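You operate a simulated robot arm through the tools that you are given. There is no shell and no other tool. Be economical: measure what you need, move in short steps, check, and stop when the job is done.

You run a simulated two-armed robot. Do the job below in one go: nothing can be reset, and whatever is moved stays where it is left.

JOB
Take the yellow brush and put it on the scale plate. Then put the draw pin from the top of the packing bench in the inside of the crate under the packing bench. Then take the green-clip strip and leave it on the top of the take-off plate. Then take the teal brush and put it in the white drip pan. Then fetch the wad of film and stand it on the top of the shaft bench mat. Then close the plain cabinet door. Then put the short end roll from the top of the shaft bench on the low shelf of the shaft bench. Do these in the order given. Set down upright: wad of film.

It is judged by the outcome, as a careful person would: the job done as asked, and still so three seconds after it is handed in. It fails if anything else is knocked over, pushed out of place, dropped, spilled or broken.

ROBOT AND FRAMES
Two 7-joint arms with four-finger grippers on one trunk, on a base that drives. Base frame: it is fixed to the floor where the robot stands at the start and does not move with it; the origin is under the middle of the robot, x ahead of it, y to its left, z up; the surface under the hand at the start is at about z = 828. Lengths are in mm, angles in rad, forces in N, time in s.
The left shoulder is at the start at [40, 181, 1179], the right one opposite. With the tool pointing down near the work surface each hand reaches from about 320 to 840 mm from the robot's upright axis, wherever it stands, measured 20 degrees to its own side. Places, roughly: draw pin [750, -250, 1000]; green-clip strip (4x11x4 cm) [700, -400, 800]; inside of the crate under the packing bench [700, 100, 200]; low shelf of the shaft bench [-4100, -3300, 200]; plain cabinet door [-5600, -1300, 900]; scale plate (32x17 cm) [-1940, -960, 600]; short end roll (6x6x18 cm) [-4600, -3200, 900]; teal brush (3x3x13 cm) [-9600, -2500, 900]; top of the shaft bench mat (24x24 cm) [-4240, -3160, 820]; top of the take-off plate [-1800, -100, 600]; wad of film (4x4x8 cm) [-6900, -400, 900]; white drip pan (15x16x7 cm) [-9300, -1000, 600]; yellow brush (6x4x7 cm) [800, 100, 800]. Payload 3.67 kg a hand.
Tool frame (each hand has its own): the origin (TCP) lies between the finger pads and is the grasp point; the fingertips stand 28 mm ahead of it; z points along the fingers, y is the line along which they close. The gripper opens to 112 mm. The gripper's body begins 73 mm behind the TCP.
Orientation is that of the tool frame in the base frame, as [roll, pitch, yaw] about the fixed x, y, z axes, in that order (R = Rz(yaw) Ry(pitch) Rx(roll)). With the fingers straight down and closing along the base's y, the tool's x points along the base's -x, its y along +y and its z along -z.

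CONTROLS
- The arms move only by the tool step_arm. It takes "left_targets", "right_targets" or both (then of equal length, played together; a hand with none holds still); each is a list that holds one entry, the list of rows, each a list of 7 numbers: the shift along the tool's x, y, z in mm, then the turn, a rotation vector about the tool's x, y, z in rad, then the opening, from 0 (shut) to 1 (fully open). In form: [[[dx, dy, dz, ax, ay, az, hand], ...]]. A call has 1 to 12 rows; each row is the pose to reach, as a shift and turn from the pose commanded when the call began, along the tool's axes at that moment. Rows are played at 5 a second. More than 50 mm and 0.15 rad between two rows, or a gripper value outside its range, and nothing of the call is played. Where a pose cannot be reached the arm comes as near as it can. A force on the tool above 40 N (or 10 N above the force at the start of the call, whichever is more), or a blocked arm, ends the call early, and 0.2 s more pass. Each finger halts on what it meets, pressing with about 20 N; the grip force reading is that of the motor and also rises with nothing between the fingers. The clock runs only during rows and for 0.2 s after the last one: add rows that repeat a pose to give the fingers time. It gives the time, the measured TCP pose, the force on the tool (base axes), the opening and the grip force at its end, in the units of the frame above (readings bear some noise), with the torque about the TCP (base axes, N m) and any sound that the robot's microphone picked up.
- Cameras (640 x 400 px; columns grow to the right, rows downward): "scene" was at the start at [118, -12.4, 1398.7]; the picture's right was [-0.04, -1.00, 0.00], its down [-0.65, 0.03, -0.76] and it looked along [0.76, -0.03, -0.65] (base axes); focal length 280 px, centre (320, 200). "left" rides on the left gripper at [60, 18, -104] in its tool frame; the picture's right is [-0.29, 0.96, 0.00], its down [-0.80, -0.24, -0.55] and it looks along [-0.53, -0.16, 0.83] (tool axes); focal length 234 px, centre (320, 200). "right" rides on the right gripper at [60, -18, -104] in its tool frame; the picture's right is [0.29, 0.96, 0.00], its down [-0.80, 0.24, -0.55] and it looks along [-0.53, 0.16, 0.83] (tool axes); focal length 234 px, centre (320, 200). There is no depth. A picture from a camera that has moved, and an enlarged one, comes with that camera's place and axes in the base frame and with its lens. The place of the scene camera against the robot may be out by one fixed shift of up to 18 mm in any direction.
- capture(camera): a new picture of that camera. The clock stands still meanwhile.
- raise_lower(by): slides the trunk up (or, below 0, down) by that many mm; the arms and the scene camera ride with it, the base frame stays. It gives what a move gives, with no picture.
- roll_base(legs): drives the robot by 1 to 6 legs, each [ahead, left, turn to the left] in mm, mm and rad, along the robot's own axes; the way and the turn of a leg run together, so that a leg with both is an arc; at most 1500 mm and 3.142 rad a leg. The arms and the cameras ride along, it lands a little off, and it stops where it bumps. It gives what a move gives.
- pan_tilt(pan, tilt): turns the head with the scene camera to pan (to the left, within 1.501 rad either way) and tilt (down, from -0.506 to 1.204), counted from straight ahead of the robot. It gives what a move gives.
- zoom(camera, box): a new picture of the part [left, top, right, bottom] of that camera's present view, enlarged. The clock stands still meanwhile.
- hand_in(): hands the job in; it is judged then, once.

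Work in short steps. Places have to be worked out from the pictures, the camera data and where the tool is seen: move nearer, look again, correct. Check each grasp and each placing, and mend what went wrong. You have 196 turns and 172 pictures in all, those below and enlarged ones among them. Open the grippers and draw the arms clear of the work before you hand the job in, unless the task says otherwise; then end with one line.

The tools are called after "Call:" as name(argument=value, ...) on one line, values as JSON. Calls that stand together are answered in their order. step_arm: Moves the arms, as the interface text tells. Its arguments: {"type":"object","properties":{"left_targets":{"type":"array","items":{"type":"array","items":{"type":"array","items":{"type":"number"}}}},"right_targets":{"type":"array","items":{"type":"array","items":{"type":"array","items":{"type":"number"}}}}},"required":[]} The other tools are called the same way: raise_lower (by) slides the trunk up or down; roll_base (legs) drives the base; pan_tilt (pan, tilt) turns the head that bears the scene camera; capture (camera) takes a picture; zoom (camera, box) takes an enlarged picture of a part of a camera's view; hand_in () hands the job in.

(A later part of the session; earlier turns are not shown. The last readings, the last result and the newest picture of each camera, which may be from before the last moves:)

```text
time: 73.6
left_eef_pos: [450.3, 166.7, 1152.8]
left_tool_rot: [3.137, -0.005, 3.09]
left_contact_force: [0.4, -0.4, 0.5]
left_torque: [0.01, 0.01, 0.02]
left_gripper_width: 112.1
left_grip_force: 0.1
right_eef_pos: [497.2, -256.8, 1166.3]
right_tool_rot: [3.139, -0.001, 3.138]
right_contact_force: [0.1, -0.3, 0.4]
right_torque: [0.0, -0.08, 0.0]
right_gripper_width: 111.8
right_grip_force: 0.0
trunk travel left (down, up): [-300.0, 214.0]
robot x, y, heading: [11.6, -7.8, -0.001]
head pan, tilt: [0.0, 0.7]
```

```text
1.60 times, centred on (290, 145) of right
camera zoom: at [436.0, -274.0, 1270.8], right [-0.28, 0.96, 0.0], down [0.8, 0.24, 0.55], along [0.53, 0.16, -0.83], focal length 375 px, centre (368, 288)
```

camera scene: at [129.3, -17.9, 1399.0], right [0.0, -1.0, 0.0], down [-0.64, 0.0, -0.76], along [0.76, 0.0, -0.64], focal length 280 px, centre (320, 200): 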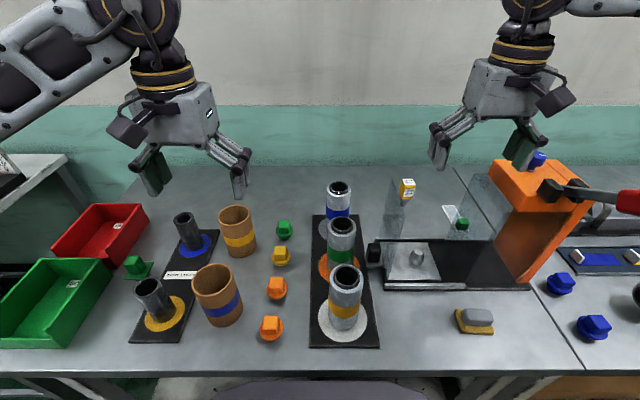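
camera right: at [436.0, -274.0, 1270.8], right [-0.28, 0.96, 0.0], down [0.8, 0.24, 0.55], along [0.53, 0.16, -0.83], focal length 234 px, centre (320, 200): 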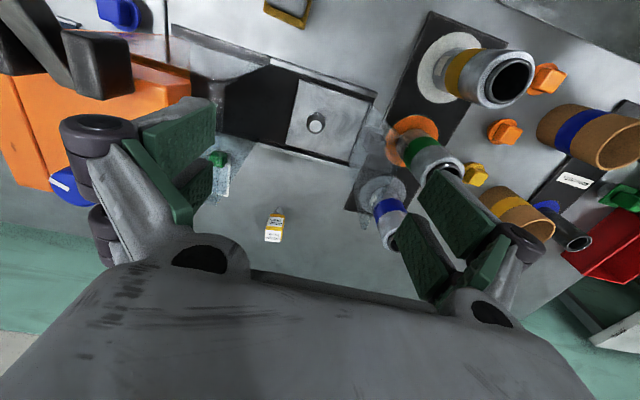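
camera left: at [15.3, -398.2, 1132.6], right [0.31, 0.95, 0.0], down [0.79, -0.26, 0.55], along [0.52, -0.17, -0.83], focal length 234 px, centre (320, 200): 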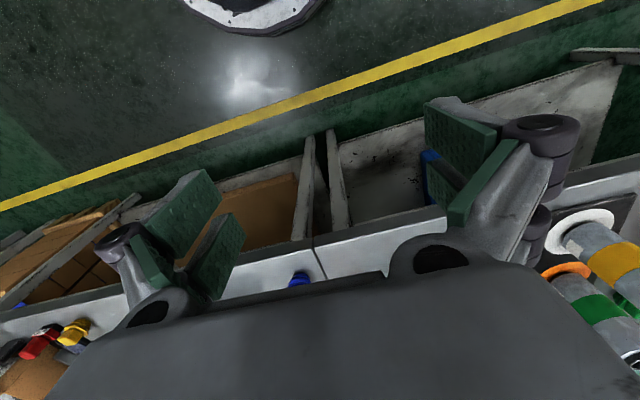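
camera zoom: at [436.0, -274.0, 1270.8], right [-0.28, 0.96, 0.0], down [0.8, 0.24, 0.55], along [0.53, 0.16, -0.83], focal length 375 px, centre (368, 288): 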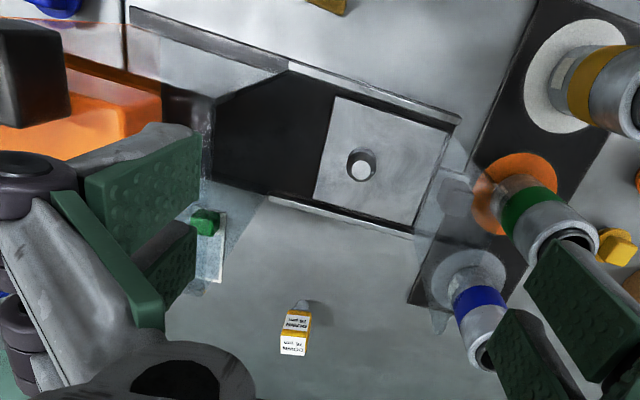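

The glass guards stand at y≈-185 and y≈-400 (x≈530-680, up to z≈1015), and a raised lever is at (410,-447,1157). The left arm, with the robot standing at y≈-430 and trunk raised, avoids them. I reposition.

Call:
roll_base(legs=[[-370, 0, 0], [0, -420, 0]])

Call:
raise_lower(by=110)

Call:
roll_base(legs=[[350, 0, 0]])

Call:
capture(camera="scene")

Call:
capture(camera="left")

```text
time: 78.2
left_eef_pos: [80.6, -247.4, 1152.4]
left_tool_rot: [3.138, -0.005, 3.093]
left_contact_force: [0.3, 0.4, 0.7]
left_torque: [0.02, 0.03, 0.05]
left_gripper_width: 112.0
left_grip_force: 0.1
right_eef_pos: [126.4, -670.0, 1166.5]
right_tool_rot: [3.141, 0.001, 3.141]
right_contact_force: [-0.8, 0.4, -0.9]
right_torque: [0.01, -0.01, -0.01]
right_gripper_width: 112.0
right_grip_force: 0.1
trunk travel left (down, up): [-300.0, 214.0]
robot x, y, heading: [-359.1, -425.9, -0.003]
head pan, tilt: [0.0, 0.7]
```

```text
time: 79.6
left_eef_pos: [79.0, -247.4, 1261.7]
left_tool_rot: [3.139, -0.002, 3.092]
left_contact_force: [0.3, 0.1, 0.1]
left_torque: [-0.01, -0.01, 0.02]
left_gripper_width: 112.0
left_grip_force: 0.0
right_eef_pos: [126.6, -670.7, 1278.4]
right_tool_rot: [-3.141, 0.0, -3.141]
right_contact_force: [0.5, 0.9, -1.0]
right_torque: [0.0, 0.01, 0.04]
right_gripper_width: 111.9
right_grip_force: 0.0
trunk travel left (down, up): [-410.0, 104.0]
robot x, y, heading: [-358.7, -423.7, 0.003]
head pan, tilt: [0.0, 0.7]
```

```text
time: 82.0
left_eef_pos: [428.0, -249.0, 1262.2]
left_tool_rot: [3.137, -0.004, 3.088]
left_contact_force: [-0.4, 0.3, -0.1]
left_torque: [-0.03, -0.01, 0.0]
left_gripper_width: 111.9
left_grip_force: 0.0
right_eef_pos: [473.0, -673.5, 1278.0]
right_tool_rot: [-3.141, 0.003, 3.136]
right_contact_force: [-0.2, 0.0, 0.7]
right_torque: [-0.02, -0.01, -0.01]
right_gripper_width: 111.9
right_grip_force: 0.1
trunk travel left (down, up): [-410.0, 104.0]
robot x, y, heading: [-11.8, -425.5, 0.004]
head pan, tilt: [0.0, 0.7]
```

```text
138 pictures are left
camera scene: at [106.1, -434.3, 1509.1], right [0.0, -1.0, 0.0], down [-0.64, 0.0, -0.77], along [0.77, 0.0, -0.64], focal length 280 px, centre (320, 200)
```

scene: 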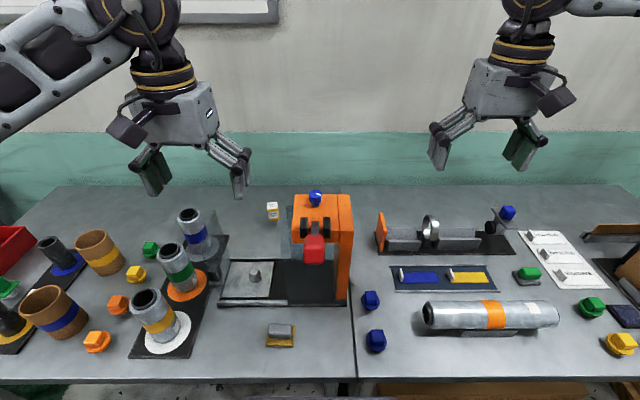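

```text
137 pictures are left
camera left: at [369.7, -229.5, 1365.6], right [0.34, 0.94, 0.0], down [0.78, -0.28, 0.55], along [0.52, -0.19, -0.83], focal length 234 px, centre (320, 200)
```

left: 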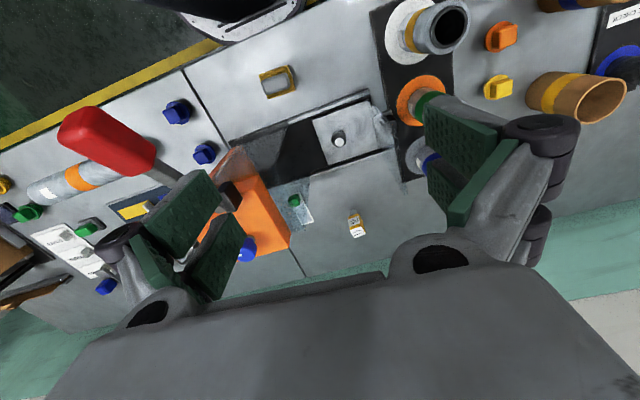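

Move the left hand above the pin at about (775,-273), z≈1090.

Call:
step_arm(left_targets=[[[-45, -1, 10, 0, 0, 0, 1], [-90, -2, 20, 0, 0, 0, 1], [-135, -3, 30, 0, 0, 0, 1], [-180, -3, 50, 0, 0, 0, 1], [-225, -4, 70, 0, 0, 0, 1], [-270, -4, 90, 0, 0, -0.05, 1], [-310, -5, 115, 0, 0, -0.05, 1], [-340, -5, 145, 0, 0, -0.05, 1], [-348, -5, 170, 0, 0, -0.05, 1]]])

Call:
capture(camera="left")

Call:
capture(camera="scene")

```text
time: 84.0
left_eef_pos: [775.9, -274.8, 1091.0]
left_tool_rot: [3.137, -0.002, 3.137]
left_contact_force: [0.1, 0.7, -0.9]
left_torque: [0.02, -0.02, -0.03]
left_gripper_width: 111.9
left_grip_force: 0.0
right_eef_pos: [475.2, -672.5, 1278.2]
right_tool_rot: [3.141, -0.001, 3.136]
right_contact_force: [-0.5, 0.5, -0.2]
right_torque: [-0.01, -0.02, 0.0]
right_gripper_width: 111.9
right_grip_force: 0.0
trunk travel left (down, up): [-410.0, 104.0]
robot x, y, heading: [-17.2, -422.0, -0.001]
head pan, tilt: [0.0, 0.7]
```

```text
136 pictures are left
camera left: at [717.3, -256.5, 1193.9], right [0.29, 0.96, 0.0], down [0.8, -0.25, 0.55], along [0.53, -0.16, -0.83], focal length 234 px, centre (320, 200)
```

left: 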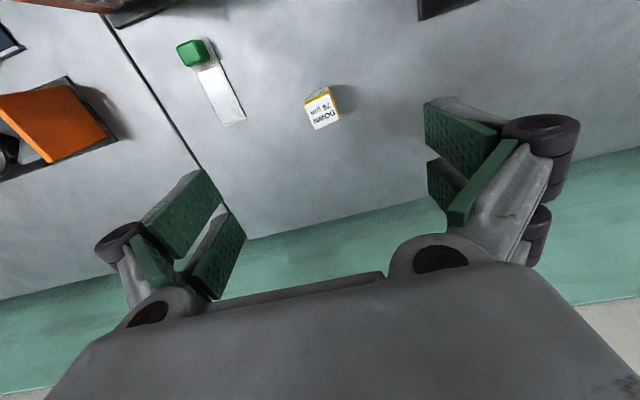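

```text
135 pictures are left
camera scene: at [107.9, -434.1, 1508.9], right [0.0, -1.0, 0.0], down [-0.64, 0.0, -0.76], along [0.76, 0.0, -0.64], focal length 280 px, centre (320, 200)
```

scene: 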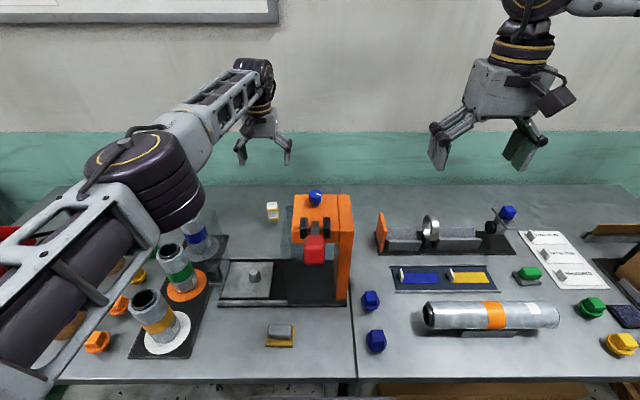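

Pin at about (784,-273). Descend to z≈888 with a 0.1 rad alignment and close on the head.

Call:
step_arm(left_targets=[[[-4, 2, 45, 0, 0, -0.05, 1], [-8, 2, 90, 0, 0, -0.1, 0.8], [-8, 2, 135, 0, 0, -0.1, 0.8], [-8, 2, 170, 0, 0, -0.1, 0.8], [-8, 2, 190, 0, 0, -0.1, 0.8]]])

Call:
capture(camera="left")

Call:
zoom(camera="scene", box=[200, 120, 340, 250])

```text
time: 85.2
left_eef_pos: [762.7, -265.9, 921.2]
left_tool_rot: [3.137, -0.003, -3.046]
left_contact_force: [0.4, -0.1, 0.5]
left_torque: [-0.02, 0.01, 0.04]
left_gripper_width: 89.6
left_grip_force: 0.1
left hand out of reach, approached as far as the arm can: row 1, 2, 3, 4, 5
right_eef_pos: [474.5, -673.0, 1277.9]
right_tool_rot: [3.141, -0.001, 3.136]
right_contact_force: [0.2, 0.1, -0.9]
right_torque: [-0.02, 0.01, 0.04]
right_gripper_width: 111.9
right_grip_force: 0.0
trunk travel left (down, up): [-410.0, 104.0]
robot x, y, heading: [-11.8, -424.9, -0.003]
head pan, tilt: [0.0, 0.7]
```

```text
134 pictures are left
camera left: at [702.2, -254.7, 1024.6], right [0.19, 0.98, 0.0], down [0.82, -0.16, 0.55], along [0.54, -0.11, -0.83], focal length 234 px, centre (320, 200)
```

left: 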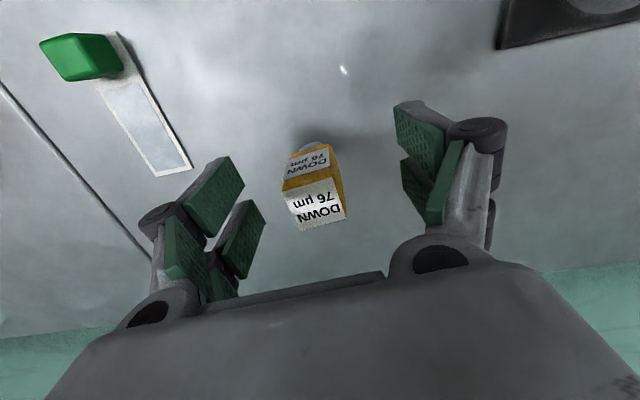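

```text
3.08 times, centred on (270, 185) of scene
camera zoom: at [107.2, -433.8, 1509.0], right [0.0, -1.0, 0.0], down [-0.64, 0.0, -0.76], along [0.76, 0.0, -0.64], focal length 861 px, centre (474, 246)
```

zoom: 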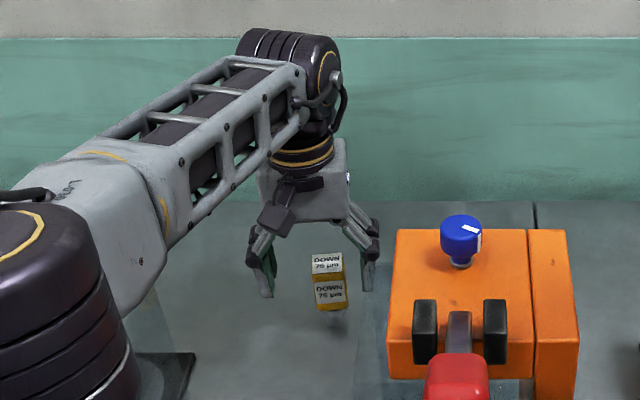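

The arm is at its reach limit at x=763. I drive 20 mm forward (fingers straddle the pin) and lower the trunk 33 mm.

Call:
roll_base(legs=[[20, 0, 0]])

Call:
raise_lower(by=-33)

Call:
capture(camera="left")

```text
time: 85.9
left_eef_pos: [777.5, -267.3, 925.7]
left_tool_rot: [3.137, 0.002, -3.046]
left_contact_force: [-0.5, 0.1, 0.6]
left_torque: [-0.03, -0.07, 0.02]
left_gripper_width: 89.6
left_grip_force: 0.1
right_eef_pos: [489.1, -672.5, 1280.9]
right_tool_rot: [-3.141, 0.006, 3.136]
right_contact_force: [-1.0, -0.9, 1.1]
right_torque: [0.0, -0.06, 0.02]
right_gripper_width: 111.8
right_grip_force: 0.0
trunk travel left (down, up): [-410.0, 104.0]
robot x, y, heading: [5.8, -423.3, -0.008]
head pan, tilt: [0.0, 0.7]
```

```text
time: 86.7
left_eef_pos: [782.1, -266.4, 887.9]
left_tool_rot: [3.139, -0.001, -3.045]
left_contact_force: [0.2, 0.2, 0.3]
left_torque: [0.01, 0.02, -0.01]
left_gripper_width: 89.4
left_grip_force: 0.0
right_eef_pos: [493.6, -672.8, 1243.4]
right_tool_rot: [3.14, -0.001, 3.136]
right_contact_force: [-0.5, 0.1, 0.8]
right_torque: [-0.01, 0.03, -0.02]
right_gripper_width: 111.9
right_grip_force: 0.0
trunk travel left (down, up): [-377.0, 137.0]
robot x, y, heading: [4.5, -429.4, -0.003]
head pan, tilt: [0.0, 0.7]
```

```text
132 pictures are left
camera left: at [722.4, -255.4, 991.1], right [0.2, 0.98, 0.0], down [0.82, -0.16, 0.55], along [0.54, -0.11, -0.83], focal length 234 px, centre (320, 200)
```

left: 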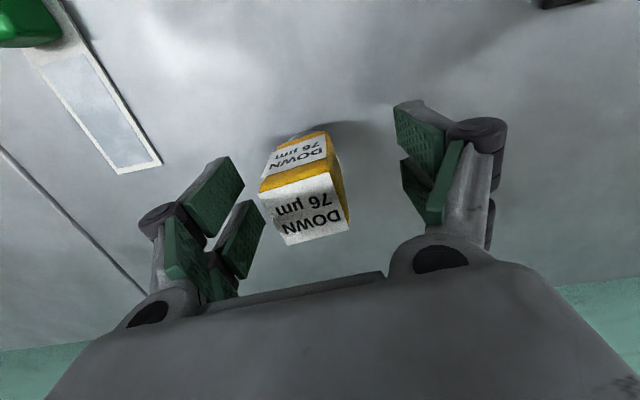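

Pin is between the pads, aligned; centre by 5 mm and close.

Call:
step_arm(left_targets=[[[4, -5, 0, 0, 0, 0, 0.8], [4, -5, 0, 0, 0, 0, 0.5], [4, -5, 0, 0, 0, 0, 0.3], [4, -5, 0, 0, 0, 0, 0.15], [4, -5, 0, 0, 0, 0, 0.15], [4, -5, 0, 0, 0, 0, 0.15]]])

Call:
capture(camera="left")

```text
time: 88.1
left_eef_pos: [778.1, -272.4, 888.5]
left_tool_rot: [3.137, -0.002, -3.047]
left_contact_force: [-0.7, -0.1, 0.6]
left_torque: [0.02, 0.05, 0.01]
left_gripper_width: 33.6
left_grip_force: 19.8
right_eef_pos: [493.0, -671.9, 1243.6]
right_tool_rot: [3.14, 0.0, 3.136]
right_contact_force: [-0.2, -0.8, 0.4]
right_torque: [-0.02, -0.01, -0.01]
right_gripper_width: 111.9
right_grip_force: 0.1
trunk travel left (down, up): [-377.0, 137.0]
robot x, y, heading: [7.5, -430.5, -0.011]
head pan, tilt: [0.0, 0.7]
```

```text
131 pictures are left
camera left: at [718.4, -260.7, 991.3], right [0.2, 0.98, 0.0], down [0.82, -0.16, 0.55], along [0.54, -0.11, -0.83], focal length 234 px, centre (320, 200)
```

left: 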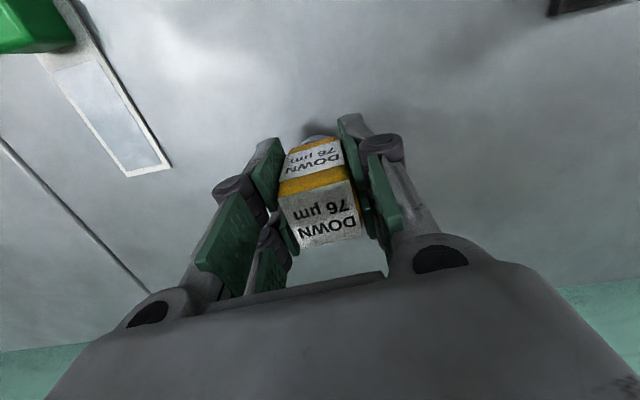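

Gripped at 34 mm. Lift and draw back.

Call:
step_arm(left_targets=[[[0, 0, -45, 0, 0, 0, 0.15], [0, 0, -90, 0, 0, 0, 0.15], [0, 0, -135, 0, 0, 0, 0.15], [0, 0, -180, 0, 0, 0, 0.15], [0, 0, -225, 0, 0, 0, 0.15], [40, 3, -250, 0, 0, 0, 0.15], [85, 6, -250, 0, 0, 0, 0.15], [130, 10, -250, 0, 0, 0, 0.15], [175, 13, -250, 0, 0, 0, 0.15], [220, 17, -250, 0, 0, 0, 0.15], [265, 20, -250, 0, 0, 0, 0.15], [310, 24, -250, 0, 0, 0, 0.15]]])

Call:
roll_base(legs=[[-500, 0, 0.005], [0, 400, 0]])

Call:
capture(camera="scene")

```text
time: 90.7
left_eef_pos: [465.2, -279.4, 1137.5]
left_tool_rot: [3.136, -0.001, -3.044]
left_contact_force: [0.6, -0.7, -1.1]
left_torque: [-0.02, -0.05, 0.04]
left_gripper_width: 33.8
left_grip_force: 20.2
right_eef_pos: [493.4, -672.6, 1245.7]
right_tool_rot: [-3.141, 0.0, 3.138]
right_contact_force: [-0.5, -0.3, -0.1]
right_torque: [0.0, -0.03, 0.02]
right_gripper_width: 111.9
right_grip_force: 0.1
trunk travel left (down, up): [-377.0, 137.0]
robot x, y, heading: [8.5, -422.8, -0.009]
head pan, tilt: [0.0, 0.7]
```

```text
time: 95.9
left_eef_pos: [-25.4, 122.1, 1138.7]
left_tool_rot: [3.14, -0.004, -3.045]
left_contact_force: [-0.2, -0.1, -0.4]
left_torque: [-0.01, 0.03, -0.01]
left_gripper_width: 33.4
left_grip_force: 20.1
right_eef_pos: [1.9, -270.8, 1244.0]
right_tool_rot: [3.14, -0.002, 3.138]
right_contact_force: [-0.1, -0.1, -0.2]
right_torque: [-0.03, 0.0, 0.02]
right_gripper_width: 112.2
right_grip_force: 0.0
trunk travel left (down, up): [-377.0, 137.0]
robot x, y, heading: [-484.3, -21.9, -0.006]
head pan, tilt: [0.0, 0.7]
```

```text
130 pictures are left
camera scene: at [-365.3, -32.6, 1475.6], right [0.0, -1.0, 0.0], down [-0.64, 0.0, -0.76], along [0.76, 0.0, -0.64], focal length 280 px, centre (320, 200)
```

scene: 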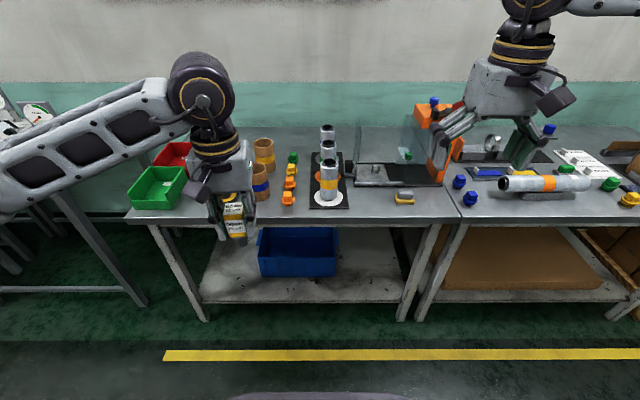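

Lower the trunk fully in free space and look at the crate under the bench.

Call:
raise_lower(by=-370)

Call:
pan_tilt(pan=0.0, tilt=0.6)

Call:
capture(camera="scene")

Call:
zoom(camera="scene", box=[220, 110, 420, 260])

```text
time: 99.4
left_eef_pos: [-26.0, 121.8, 769.3]
left_tool_rot: [3.138, -0.002, -3.046]
left_contact_force: [0.1, 0.9, -0.4]
left_torque: [0.04, -0.04, -0.02]
left_gripper_width: 33.8
left_grip_force: 20.2
right_eef_pos: [1.4, -269.4, 875.6]
right_tool_rot: [3.138, 0.003, 3.138]
right_contact_force: [0.7, 0.3, 0.9]
right_torque: [0.02, -0.01, 0.03]
right_gripper_width: 112.3
right_grip_force: 0.0
trunk travel left (down, up): [-7.0, 507.0]
robot x, y, heading: [-482.8, -21.1, -0.005]
head pan, tilt: [0.0, 0.7]
```

```text
time: 100.1
left_eef_pos: [-25.6, 121.9, 768.0]
left_tool_rot: [3.139, -0.002, -3.044]
left_contact_force: [-0.4, -0.1, -1.6]
left_torque: [0.01, -0.02, 0.0]
left_gripper_width: 33.7
left_grip_force: 19.9
right_eef_pos: [2.0, -270.5, 875.2]
right_tool_rot: [3.14, 0.001, 3.138]
right_contact_force: [-0.2, -1.0, -0.4]
right_torque: [0.02, 0.04, 0.0]
right_gripper_width: 111.9
right_grip_force: 0.0
trunk travel left (down, up): [-7.0, 507.0]
robot x, y, heading: [-485.0, -23.5, -0.004]
head pan, tilt: [0.0, 0.6]
```

```text
129 pictures are left
camera scene: at [-361.9, -31.9, 1115.4], right [0.0, -1.0, 0.0], down [-0.57, 0.0, -0.82], along [0.82, 0.0, -0.57], focal length 280 px, centre (320, 200)
```

scene: 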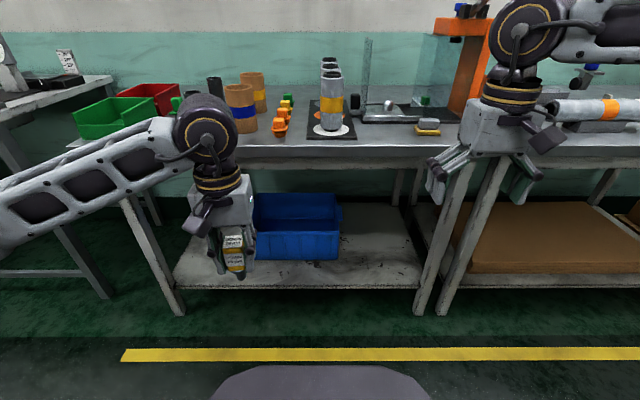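

```text
2.67 times, centred on (320, 185) of scene
camera zoom: at [-361.9, -31.9, 1115.4], right [0.0, -1.0, 0.0], down [-0.57, 0.0, -0.82], along [0.82, 0.0, -0.57], focal length 746 px, centre (320, 240)
```

zoom: 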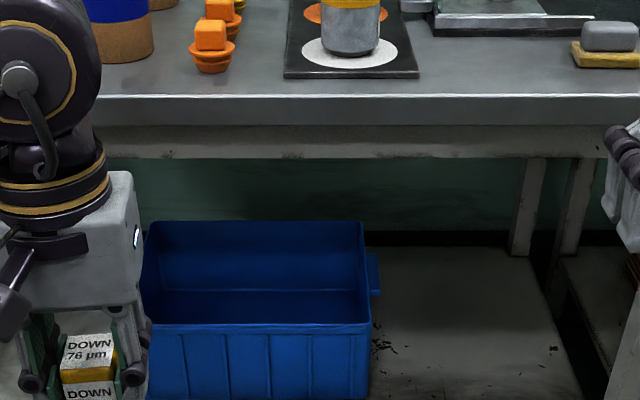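

The crate spans x≈540–840, y≈-115..300, rim z≈323, floor ≈150; bench apron bottom ≈753. I pose the left hand tilted forward (0.6 rad) and low in front of the bench first.

Call:
step_arm(left_targets=[[[-22, -5, 37, 0, -0.06, 0.01, 0.15], [-44, -10, 75, 0, -0.12, 0.02, 0.15], [-67, -15, 112, 0, -0.18, 0.03, 0.15], [-89, -19, 149, 0, -0.24, 0.04, 0.15], [-111, -24, 187, 0, -0.3, 0.05, 0.15], [-133, -29, 224, 0, -0.36, 0.06, 0.15], [-155, -34, 261, 0, -0.42, 0.07, 0.15], [-178, -39, 298, 0, -0.48, 0.08, 0.15], [-200, -44, 336, 0, -0.54, 0.09, 0.15], [-222, -49, 373, 0, -0.6, 0.096, 0.15]]])

Call:
capture(camera="scene")

Call:
capture(camera="left")

```text
time: 102.3
left_eef_pos: [200.6, 97.3, 392.8]
left_tool_rot: [3.103, 0.598, 3.126]
left_contact_force: [0.5, -0.8, -1.7]
left_torque: [0.01, 0.01, 0.02]
left_gripper_width: 33.9
left_grip_force: 20.6
right_eef_pos: [2.3, -270.5, 875.0]
right_tool_rot: [3.14, -0.002, 3.138]
right_contact_force: [-0.1, 0.3, 0.2]
right_torque: [0.0, 0.0, 0.03]
right_gripper_width: 111.9
right_grip_force: 0.0
trunk travel left (down, up): [-7.0, 507.0]
robot x, y, heading: [-480.2, -23.7, -0.011]
head pan, tilt: [0.0, 0.6]
```

```text
127 pictures are left
camera scene: at [-361.4, -32.0, 1115.3], right [0.0, -1.0, 0.0], down [-0.57, 0.0, -0.82], along [0.82, 0.0, -0.57], focal length 280 px, centre (320, 200)
```

scene: 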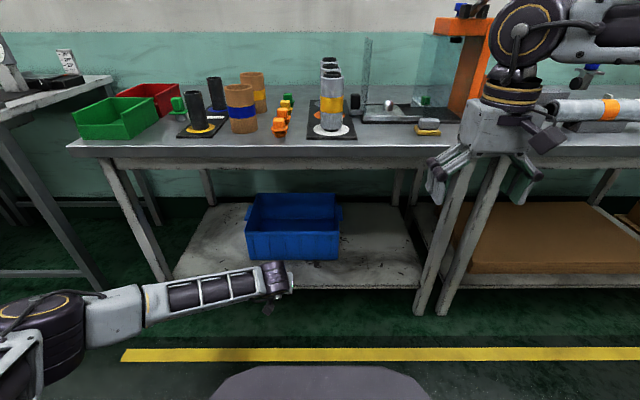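

```text
126 pictures are left
camera left: at [93.3, 111.9, 445.6], right [0.23, 0.95, 0.19], down [0.35, -0.27, 0.9], along [0.91, -0.14, -0.4], focal length 234 px, centre (320, 200)
```

left: 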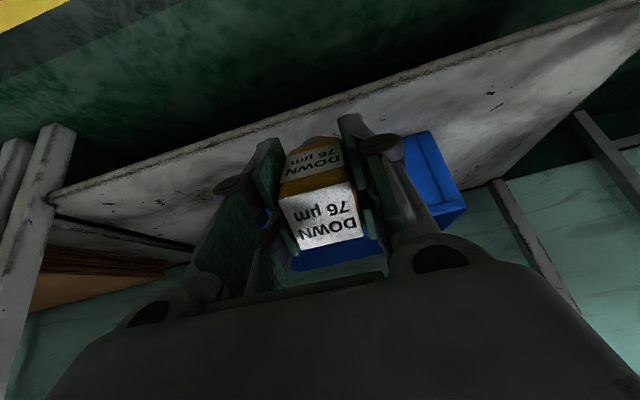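

The elbow would come near the bench edge, so I'll enter with a flatter hand (tilt 1.0 rad), arm longer. Adjust the pose in free space.

Call:
step_arm(left_targets=[[[-20, 0, 13, 0, -0.1, 0, 0.15], [-40, 0, 26, 0, -0.2, 0, 0.15], [-60, 0, 39, 0, -0.3, 0, 0.15], [-79, 0, 52, 0, -0.4, 0, 0.15]]])

Call:
roll_base(legs=[[150, 0, 0.01]])

Call:
capture(camera="scene")

Call:
capture(camera="left")

```text
time: 103.5
left_eef_pos: [300.7, 59.8, 421.6]
left_tool_rot: [-3.016, 1.006, -3.019]
left_contact_force: [-0.2, 0.6, -0.7]
left_torque: [-0.02, 0.01, -0.05]
left_gripper_width: 33.8
left_grip_force: 19.8
right_eef_pos: [3.2, -268.0, 875.5]
right_tool_rot: [3.14, -0.001, 3.138]
right_contact_force: [0.1, -0.5, -0.3]
right_torque: [-0.03, 0.0, 0.04]
right_gripper_width: 111.9
right_grip_force: 0.1
trunk travel left (down, up): [-7.0, 507.0]
robot x, y, heading: [-485.6, -23.1, -0.0]
head pan, tilt: [0.0, 0.6]
stopped in row 4 (left hand): the arm was blocked; the commanded pose is now the measured one
```

```text
time: 104.9
left_eef_pos: [454.5, 68.0, 418.1]
left_tool_rot: [-3.018, 1.002, -3.009]
left_contact_force: [0.0, 0.1, -0.5]
left_torque: [0.0, 0.02, 0.01]
left_gripper_width: 33.7
left_grip_force: 19.8
right_eef_pos: [159.9, -265.2, 874.8]
right_tool_rot: [3.141, -0.001, -3.134]
right_contact_force: [0.3, 0.5, -0.2]
right_torque: [0.0, 0.05, -0.01]
right_gripper_width: 112.1
right_grip_force: 0.2
trunk travel left (down, up): [-7.0, 507.0]
robot x, y, heading: [-333.3, -25.2, 0.01]
head pan, tilt: [0.0, 0.6]
```

```text
125 pictures are left
camera scene: at [-206.4, -30.5, 1115.2], right [0.01, -1.0, 0.0], down [-0.57, 0.0, -0.82], along [0.82, 0.01, -0.57], focal length 280 px, centre (320, 200)
```

scene: 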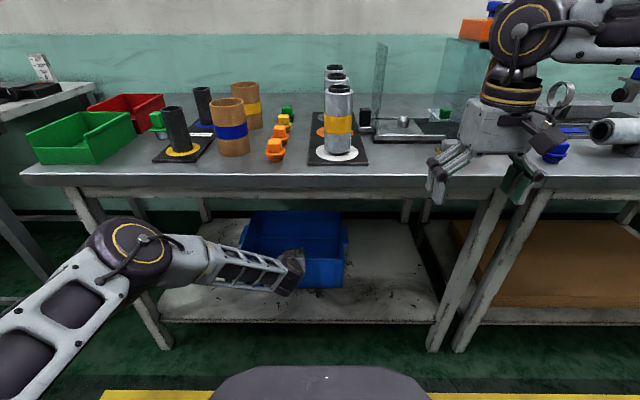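

```text
124 pictures are left
camera left: at [334.7, 83.5, 421.7], right [0.13, 0.98, 0.18], down [-0.04, -0.18, 0.98], along [0.99, -0.13, 0.01], focal length 234 px, centre (320, 200)
```

left: 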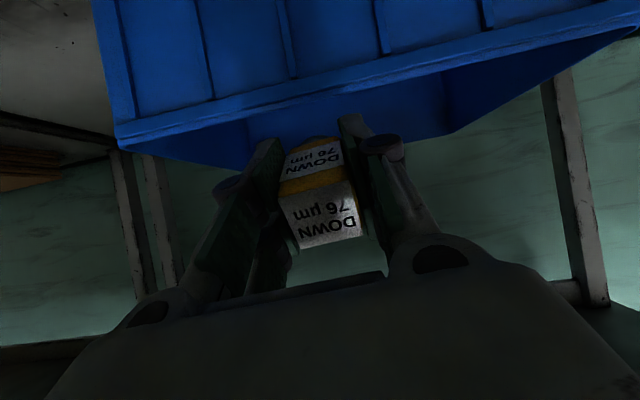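

The elbow flipped upward toward the bench edge. I back off, and return toward tilt ≈0.75.

Call:
roll_base(legs=[[-200, 0, -0.01]])

Call:
step_arm(left_targets=[[[5, 0, -15, 0, 0.08, 0, 0.15], [10, 0, -30, 0, 0.16, 0, 0.15], [15, 0, -45, 0, 0.24, 0, 0.15], [15, 0, -45, 0, 0.24, 0, 0.15]]])

Call:
capture(camera="scene")

```text
time: 106.6
left_eef_pos: [250.4, 57.1, 420.9]
left_tool_rot: [-3.017, 1.005, -3.024]
left_contact_force: [-0.7, -0.4, -1.0]
left_torque: [0.0, 0.03, 0.0]
left_gripper_width: 33.6
left_grip_force: 20.5
right_eef_pos: [-48.9, -271.6, 875.3]
right_tool_rot: [3.139, 0.0, 3.134]
right_contact_force: [-0.4, -0.6, 0.4]
right_torque: [-0.02, 0.02, 0.03]
right_gripper_width: 111.9
right_grip_force: 0.0
trunk travel left (down, up): [-7.0, 507.0]
robot x, y, heading: [-535.2, -23.0, -0.005]
head pan, tilt: [0.0, 0.6]
```

```text
time: 107.6
left_eef_pos: [206.1, 57.4, 431.7]
left_tool_rot: [-3.05, 0.762, -3.063]
left_contact_force: [0.8, -0.9, -0.6]
left_torque: [0.0, 0.03, 0.0]
left_gripper_width: 33.8
left_grip_force: 19.7
right_eef_pos: [-47.9, -271.1, 875.6]
right_tool_rot: [3.14, -0.001, 3.135]
right_contact_force: [-1.3, 0.1, 0.0]
right_torque: [0.01, 0.03, -0.01]
right_gripper_width: 112.3
right_grip_force: 0.0
trunk travel left (down, up): [-7.0, 507.0]
robot x, y, heading: [-536.3, -23.0, -0.01]
head pan, tilt: [0.0, 0.6]
```

```text
123 pictures are left
camera scene: at [-411.0, -32.3, 1115.3], right [-0.01, -1.0, 0.0], down [-0.57, 0.0, -0.82], along [0.82, -0.01, -0.57], focal length 280 px, centre (320, 200)
```

scene: 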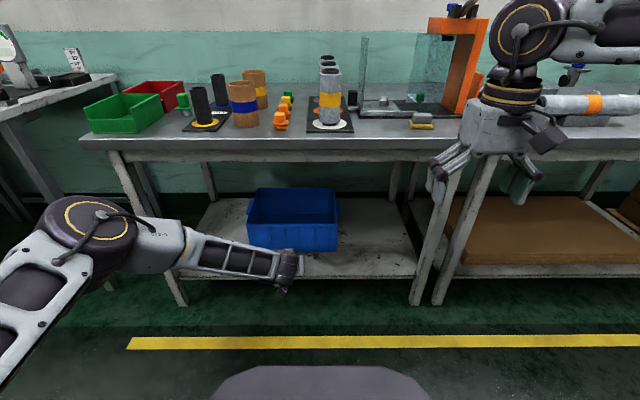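

Extend the arm forward and slightly down so it's straighter.

Call:
step_arm(left_targets=[[[-16, 4, 26, 0, 0, 0, 0.15], [-32, 8, 52, 0, 0, 0, 0.15], [-48, 12, 78, 0, 0, 0, 0.15], [-65, 15, 106, 0, 0, 0, 0.15], [-65, 15, 106, 0, 0, 0, 0.15]]])

Call:
capture(camera="scene")

```text
time: 108.8
left_eef_pos: [321.8, 67.5, 398.6]
left_tool_rot: [-3.045, 0.763, -3.064]
left_contact_force: [1.8, 0.2, -1.5]
left_torque: [-0.02, 0.02, -0.04]
left_gripper_width: 33.8
left_grip_force: 20.3
right_eef_pos: [-48.0, -270.8, 876.2]
right_tool_rot: [3.141, 0.0, 3.133]
right_contact_force: [0.5, 0.0, 0.4]
right_torque: [0.02, 0.0, 0.0]
right_gripper_width: 111.9
right_grip_force: 0.1
trunk travel left (down, up): [-7.0, 507.0]
robot x, y, heading: [-534.7, -24.4, -0.006]
head pan, tilt: [0.0, 0.6]
```

```text
122 pictures are left
camera scene: at [-411.0, -30.9, 1115.4], right [-0.01, -1.0, 0.0], down [-0.57, 0.0, -0.82], along [0.82, -0.01, -0.57], focal length 280 px, centre (320, 200)
```

scene: 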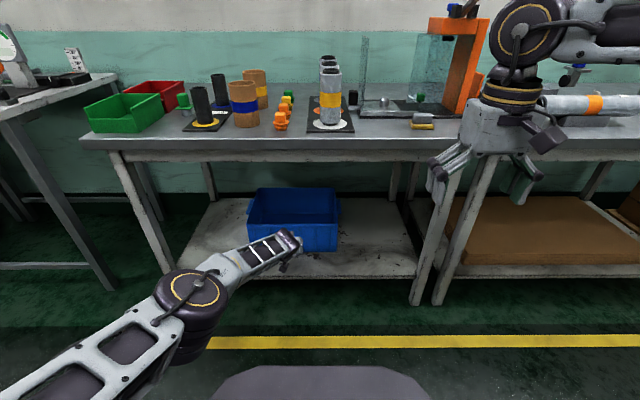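

Arm nearly straight, elbow ≈(-129,167,733). Drive forward 280 so the pin passes over the crate rim.

Call:
roll_base(legs=[[280, 0, 0.005]])

Call:
capture(camera="scene")

Call:
capture(camera="left")

```text
time: 110.7
left_eef_pos: [597.4, 74.9, 397.8]
left_tool_rot: [-3.052, 0.764, -3.059]
left_contact_force: [-0.9, 0.0, -0.6]
left_torque: [-0.03, 0.0, 0.03]
left_gripper_width: 33.9
left_grip_force: 20.1
right_eef_pos: [229.3, -270.3, 875.4]
right_tool_rot: [3.14, 0.0, 3.14]
right_contact_force: [0.5, 0.2, -0.7]
right_torque: [0.02, 0.01, 0.01]
right_gripper_width: 111.7
right_grip_force: 0.1
trunk travel left (down, up): [-7.0, 507.0]
robot x, y, heading: [-256.4, -23.4, 0.004]
head pan, tilt: [0.0, 0.6]
```

```text
121 pictures are left
camera scene: at [-135.1, -32.6, 1115.2], right [0.0, -1.0, 0.0], down [-0.57, 0.0, -0.82], along [0.82, 0.0, -0.57], focal length 280 px, centre (320, 200)
```

scene: 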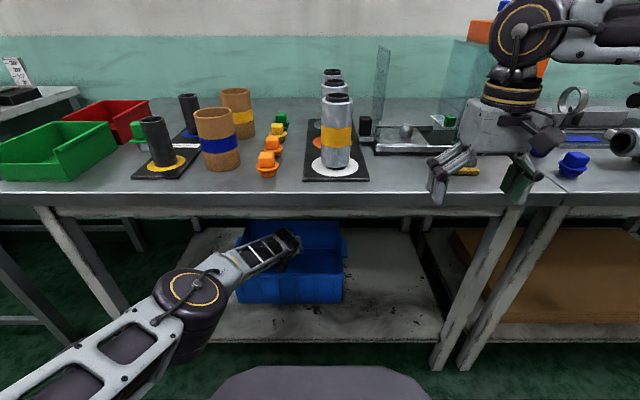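

```text
120 pictures are left
camera left: at [481.9, 92.1, 428.6], right [0.19, 0.97, 0.14], down [0.19, -0.17, 0.97], along [0.96, -0.16, -0.22], focal length 234 px, centre (320, 200)
```

left: 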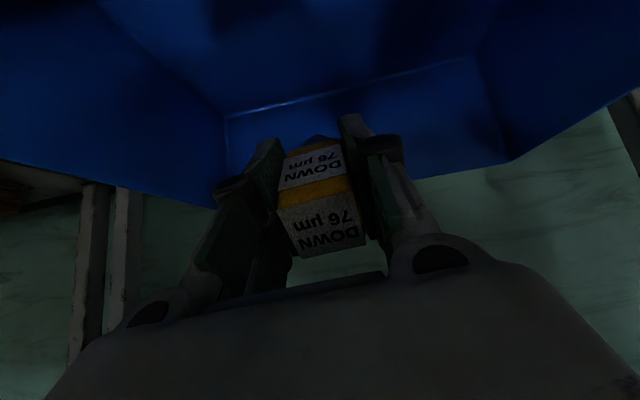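

The pin is over the crate's inside. I lower the left hand 45 mm in place while raising the right hand clear of the bench top, then advance 60 mm.

Call:
step_arm(left_targets=[[[10, 0, 11, 0, 0, 0, 0.15], [21, 0, 22, 0, 0, 0, 0.15], [31, 0, 33, 0, 0, 0, 0.15], [31, 0, 33, 0, 0, 0, 0.15]]], right_targets=[[[0, 0, -45, 0, 0, 0, 1], [0, 0, -90, 0, 0, 0, 1], [0, 0, -135, 0, 0, 0, 1], [0, 0, -180, 0, 0, 0, 1]]])

Call:
roll_base(legs=[[60, 0, 0]])

Call:
capture(camera="scene")

```text
time: 111.7
left_eef_pos: [580.3, 70.4, 368.2]
left_tool_rot: [-3.049, 0.767, -3.059]
left_contact_force: [-0.6, -0.5, 0.4]
left_torque: [-0.03, -0.01, 0.0]
left_gripper_width: 33.8
left_grip_force: 19.9
left hand out of reach, approached as far as the arm can: row 1, 2, 3, 4
right_eef_pos: [229.4, -268.1, 1055.2]
right_tool_rot: [3.14, -0.001, 3.139]
right_contact_force: [-0.5, 1.0, 0.2]
right_torque: [0.01, -0.02, 0.01]
right_gripper_width: 112.0
right_grip_force: 0.1
trunk travel left (down, up): [-7.0, 507.0]
robot x, y, heading: [-258.5, -26.4, 0.001]
head pan, tilt: [0.0, 0.6]
```

```text
time: 112.7
left_eef_pos: [639.9, 70.2, 365.4]
left_tool_rot: [-3.051, 0.762, -3.059]
left_contact_force: [-0.6, 1.2, -1.4]
left_torque: [0.03, 0.02, -0.03]
left_gripper_width: 33.9
left_grip_force: 19.9
right_eef_pos: [291.3, -269.2, 1054.8]
right_tool_rot: [3.14, -0.001, 3.139]
right_contact_force: [1.7, -0.8, -0.5]
right_torque: [-0.02, 0.03, -0.02]
right_gripper_width: 112.2
right_grip_force: 0.0
trunk travel left (down, up): [-7.0, 507.0]
robot x, y, heading: [-193.9, -24.3, -0.009]
head pan, tilt: [0.0, 0.6]
```

```text
119 pictures are left
camera scene: at [-74.2, -32.6, 1115.2], right [0.0, -1.0, 0.0], down [-0.57, 0.0, -0.82], along [0.82, 0.0, -0.57], focal length 280 px, centre (320, 200)
```

scene: 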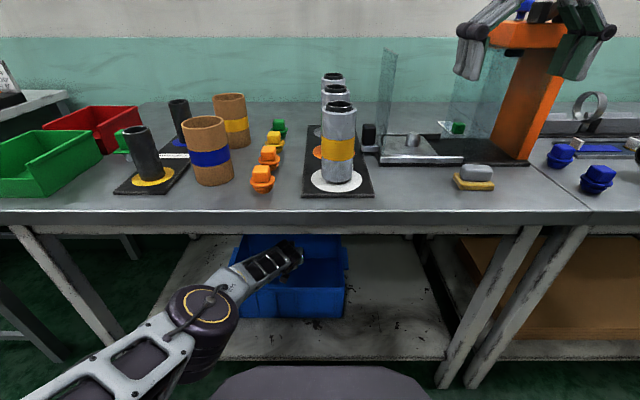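

Now lower further (about 60 mm), tilting the hand steeper.

Call:
step_arm(left_targets=[[[10, 0, 11, 0, 0.03, 0, 0.15], [20, 0, 22, 0, 0.06, 0, 0.15], [30, 0, 32, 0, 0.1, 0, 0.15], [41, 0, 43, 0, 0.13, 0, 0.15], [41, 0, 43, 0, 0.13, 0, 0.15]]])

Call:
roll_base(legs=[[50, 0, 0.005]])

Call:
capture(camera="scene")

```text
time: 113.9
left_eef_pos: [608.2, 73.3, 328.6]
left_tool_rot: [-3.06, 0.636, -3.076]
left_contact_force: [-0.2, -1.1, -0.3]
left_torque: [0.03, 0.01, 0.03]
left_gripper_width: 33.6
left_grip_force: 20.3
left hand out of reach, approached as far as the arm can: row 1, 2, 3, 4, 5
right_eef_pos: [290.7, -270.9, 1054.4]
right_tool_rot: [3.138, 0.001, 3.139]
right_contact_force: [0.0, -0.1, -0.2]
right_torque: [0.05, 0.0, 0.0]
right_gripper_width: 111.8
right_grip_force: 0.0
trunk travel left (down, up): [-7.0, 507.0]
robot x, y, heading: [-196.4, -25.9, -0.0]
head pan, tilt: [0.0, 0.6]
```

```text
time: 114.8
left_eef_pos: [657.0, 77.7, 325.2]
left_tool_rot: [-3.059, 0.635, -3.068]
left_contact_force: [1.5, 0.8, -1.1]
left_torque: [0.01, 0.01, -0.01]
left_gripper_width: 33.4
left_grip_force: 19.6
right_eef_pos: [343.4, -266.4, 1053.7]
right_tool_rot: [3.139, -0.001, -3.138]
right_contact_force: [1.5, 0.8, -0.3]
right_torque: [0.0, 0.04, 0.0]
right_gripper_width: 112.1
right_grip_force: 0.0
trunk travel left (down, up): [-7.0, 507.0]
robot x, y, heading: [-146.7, -27.5, 0.009]
head pan, tilt: [0.0, 0.6]
```

```text
118 pictures are left
camera scene: at [-24.2, -31.8, 1115.1], right [0.01, -1.0, 0.0], down [-0.57, 0.0, -0.82], along [0.82, 0.0, -0.57], focal length 280 px, centre (320, 200)
```

scene: 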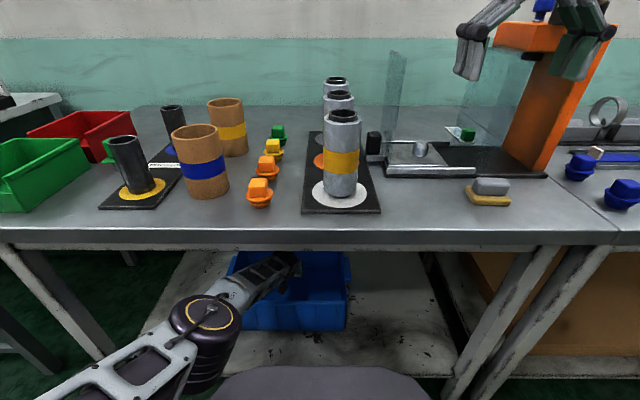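

Continue: lower 70 mm, then check position.

Call:
step_arm(left_targets=[[[10, 0, 14, 0, 0, 0, 0.15], [20, 0, 28, 0, 0, 0, 0.15], [31, 0, 42, 0, 0, 0, 0.15], [42, 0, 56, 0, 0, 0, 0.15], [42, 0, 56, 0, 0, 0, 0.15]]])

Call:
roll_base(legs=[[40, 0, 0.0]])

Call:
capture(camera="left")

Call:
zoom(camera="scene", box=[140, 220, 400, 400])

```text
time: 115.7
left_eef_pos: [648.4, 77.3, 314.4]
left_tool_rot: [-3.054, 0.653, -3.063]
left_contact_force: [-4.7, -0.5, 21.6]
left_torque: [0.4, 2.97, 0.16]
left_gripper_width: 33.5
left_grip_force: 19.8
left hand out of reach, approached as far as the arm can: row 1, 2, 3, 4
right_eef_pos: [341.0, -265.7, 1052.2]
right_tool_rot: [-3.14, -0.003, -3.138]
right_contact_force: [-0.3, 0.6, -0.4]
right_torque: [-0.01, 0.1, 0.0]
right_gripper_width: 112.0
right_grip_force: 0.1
trunk travel left (down, up): [-7.0, 507.0]
robot x, y, heading: [-147.7, -22.3, 0.006]
head pan, tilt: [0.0, 0.6]
stopped in row 4 (left hand): the force on the tool passed its limit at 109 N (the readings are from after the stop); the commanded pose is now the measured one
```

```text
time: 116.6
left_eef_pos: [688.9, 77.9, 309.3]
left_tool_rot: [-3.057, 0.648, -3.064]
left_contact_force: [-0.7, 0.0, -1.6]
left_torque: [0.01, 0.02, 0.0]
left_gripper_width: 33.9
left_grip_force: 20.4
right_eef_pos: [385.2, -265.3, 1051.6]
right_tool_rot: [-3.141, -0.005, -3.14]
right_contact_force: [0.5, 0.5, -0.1]
right_torque: [-0.01, 0.07, -0.01]
right_gripper_width: 111.9
right_grip_force: 0.0
trunk travel left (down, up): [-7.0, 507.0]
robot x, y, heading: [-108.2, -20.5, 0.008]
head pan, tilt: [0.0, 0.6]
```

```text
117 pictures are left
camera left: at [578.7, 94.7, 354.2], right [0.2, 0.97, 0.11], down [0.3, -0.17, 0.94], along [0.93, -0.16, -0.33], focal length 234 px, centre (320, 200)
```

left: 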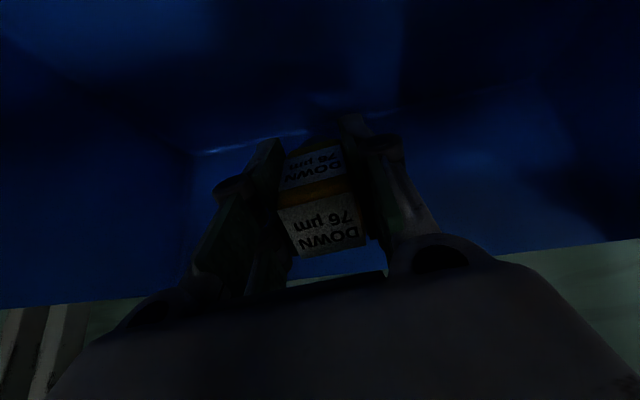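

```text
2.22 times, centred on (270, 310) of scene
camera zoom: at [16.9, -31.6, 1115.1], right [0.01, -1.0, 0.0], down [-0.57, 0.0, -0.82], along [0.82, 0.0, -0.57], focal length 622 px, centre (431, -44)
```

zoom: 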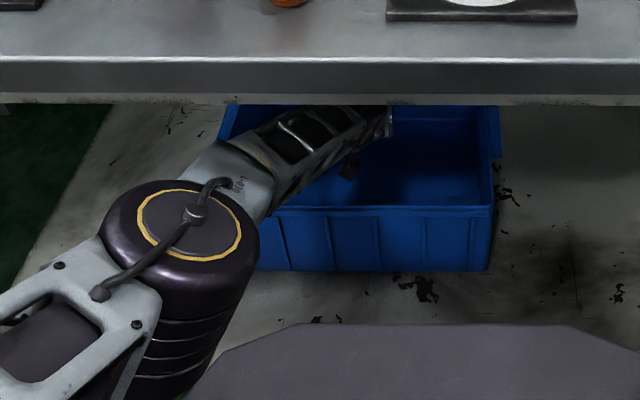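

The 109 N was the wrist camera on the crate's front rim; now it's past it. Advance 35 mm more and lower gently.

Call:
roll_base(legs=[[35, 0, -0.005]])

Call:
step_arm(left_targets=[[[8, 0, 11, 0, 0, 0, 0.15], [16, 0, 22, 0, 0, 0, 0.15], [24, 0, 33, 0, 0, 0, 0.15], [32, 0, 44, 0, 0, 0, 0.15], [40, 0, 54, 0, 0, 0, 0.15], [48, 0, 65, 0, 0, 0, 0.15], [48, 0, 65, 0, 0, 0, 0.15]]])

Call:
capture(camera="left")

```text
time: 117.4
left_eef_pos: [724.3, 72.3, 309.4]
left_tool_rot: [-3.057, 0.648, -3.069]
left_contact_force: [0.0, 1.0, -2.1]
left_torque: [0.01, -0.01, 0.02]
left_gripper_width: 33.8
left_grip_force: 20.0
right_eef_pos: [419.2, -269.2, 1052.0]
right_tool_rot: [3.141, -0.005, 3.138]
right_contact_force: [0.9, -0.3, 0.5]
right_torque: [0.0, 0.07, 0.0]
right_gripper_width: 112.2
right_grip_force: 0.2
trunk travel left (down, up): [-7.0, 507.0]
robot x, y, heading: [-71.1, -24.8, -0.006]
head pan, tilt: [0.0, 0.6]
```

```text
time: 119.0
left_eef_pos: [690.3, 78.3, 260.0]
left_tool_rot: [-3.058, 0.651, -3.069]
left_contact_force: [0.0, 0.7, -0.6]
left_torque: [-0.01, -0.01, 0.01]
left_gripper_width: 33.7
left_grip_force: 20.4
left hand out of reach, approached as far as the arm can: row 1, 2, 3, 4, 5, 6, 7
right_eef_pos: [418.4, -268.6, 1052.4]
right_tool_rot: [-3.141, -0.003, 3.138]
right_contact_force: [0.4, -0.7, -0.1]
right_torque: [0.0, -0.03, -0.02]
right_gripper_width: 112.1
right_grip_force: 0.0
trunk travel left (down, up): [-7.0, 507.0]
robot x, y, heading: [-70.1, -22.3, -0.0]
head pan, tilt: [0.0, 0.6]
```

```text
115 pictures are left
camera left: at [580.0, 97.5, 304.2], right [0.21, 0.97, 0.11], down [0.3, -0.17, 0.94], along [0.93, -0.16, -0.33], focal length 234 px, centre (320, 200)
```

left: 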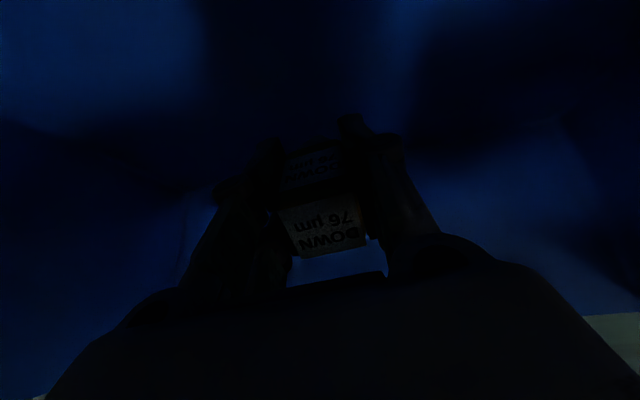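

Another 30 mm forward and lower until near the floor.

Call:
roll_base(legs=[[30, 0, 0]])

Call:
step_arm(left_targets=[[[8, 0, 11, 0, 0, 0, 0.15], [16, 0, 22, 0, 0, 0, 0.15], [24, 0, 33, 0, 0, 0, 0.15], [32, 0, 44, 0, 0, 0, 0.15], [32, 0, 44, 0, 0, 0, 0.15]]])

```text
time: 119.9
left_eef_pos: [722.0, 78.4, 258.9]
left_tool_rot: [-3.056, 0.648, -3.07]
left_contact_force: [0.1, 0.3, -1.4]
left_torque: [0.02, -0.04, -0.03]
left_gripper_width: 33.8
left_grip_force: 19.8
right_eef_pos: [450.3, -268.0, 1052.0]
right_tool_rot: [3.14, -0.007, 3.137]
right_contact_force: [1.6, 0.7, -0.5]
right_torque: [0.01, 0.05, 0.02]
right_gripper_width: 111.9
right_grip_force: 0.1
trunk travel left (down, up): [-7.0, 507.0]
robot x, y, heading: [-41.8, -21.9, -0.001]
head pan, tilt: [0.0, 0.6]
```

```text
time: 121.1
left_eef_pos: [697.3, 84.7, 238.1]
left_tool_rot: [-3.057, 0.655, -3.07]
left_contact_force: [0.7, -0.6, 3.0]
left_torque: [0.04, -0.11, 0.03]
left_gripper_width: 33.9
left_grip_force: 19.4
left hand out of reach, approached as far as the arm can: row 1, 2, 3, 4, 5
right_eef_pos: [447.9, -269.8, 1052.0]
right_tool_rot: [3.141, -0.004, 3.139]
right_contact_force: [0.2, 0.0, -0.9]
right_torque: [-0.01, 0.02, 0.02]
right_gripper_width: 112.0
right_grip_force: 0.1
trunk travel left (down, up): [-7.0, 507.0]
robot x, y, heading: [-42.6, -24.2, 0.002]
head pan, tilt: [0.0, 0.6]
```

Slight contact is felt; I release the pin, then start the reverse path: up and forward a little.

Call:
step_arm(left_targets=[[[0, 0, 0, 0, 0, 0, 0.4], [0, 0, 0, 0, 0, 0, 0.6], [0, 0, 0, 0, 0, 0, 0.6], [-10, 0, -3, 0, 0, 0, 0.6], [-20, 0, -3, 0, 0, 0, 0.6], [-36, 0, 2, 0, 0, 0, 0.6]]])

Call:
zoom(camera="left", box=[200, 60, 440, 300])

```text
time: 122.5
left_eef_pos: [720.2, 89.0, 256.7]
left_tool_rot: [-3.057, 0.649, -3.069]
left_contact_force: [0.2, -0.1, -0.3]
left_torque: [0.0, -0.02, -0.01]
left_gripper_width: 67.1
left_grip_force: 0.0
left hand out of reach, approached as far as the arm can: row 6
right_eef_pos: [448.6, -268.6, 1052.7]
right_tool_rot: [-3.141, -0.003, 3.138]
right_contact_force: [0.8, -0.6, 0.5]
right_torque: [-0.03, 0.02, 0.0]
right_gripper_width: 112.1
right_grip_force: 0.0
trunk travel left (down, up): [-7.0, 507.0]
robot x, y, heading: [-41.2, -24.9, 0.0]
head pan, tilt: [0.0, 0.6]
```

```text
1.67 times, centred on (320, 180) of left
camera zoom: at [609.0, 107.5, 299.6], right [0.21, 0.97, 0.11], down [0.3, -0.17, 0.94], along [0.93, -0.16, -0.33], focal length 390 px, centre (320, 233)
```

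zoom: 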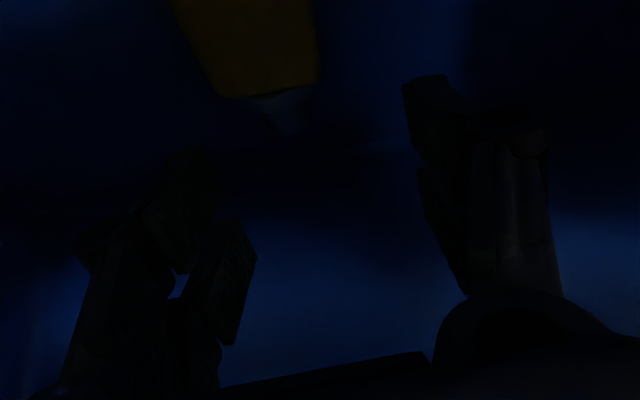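

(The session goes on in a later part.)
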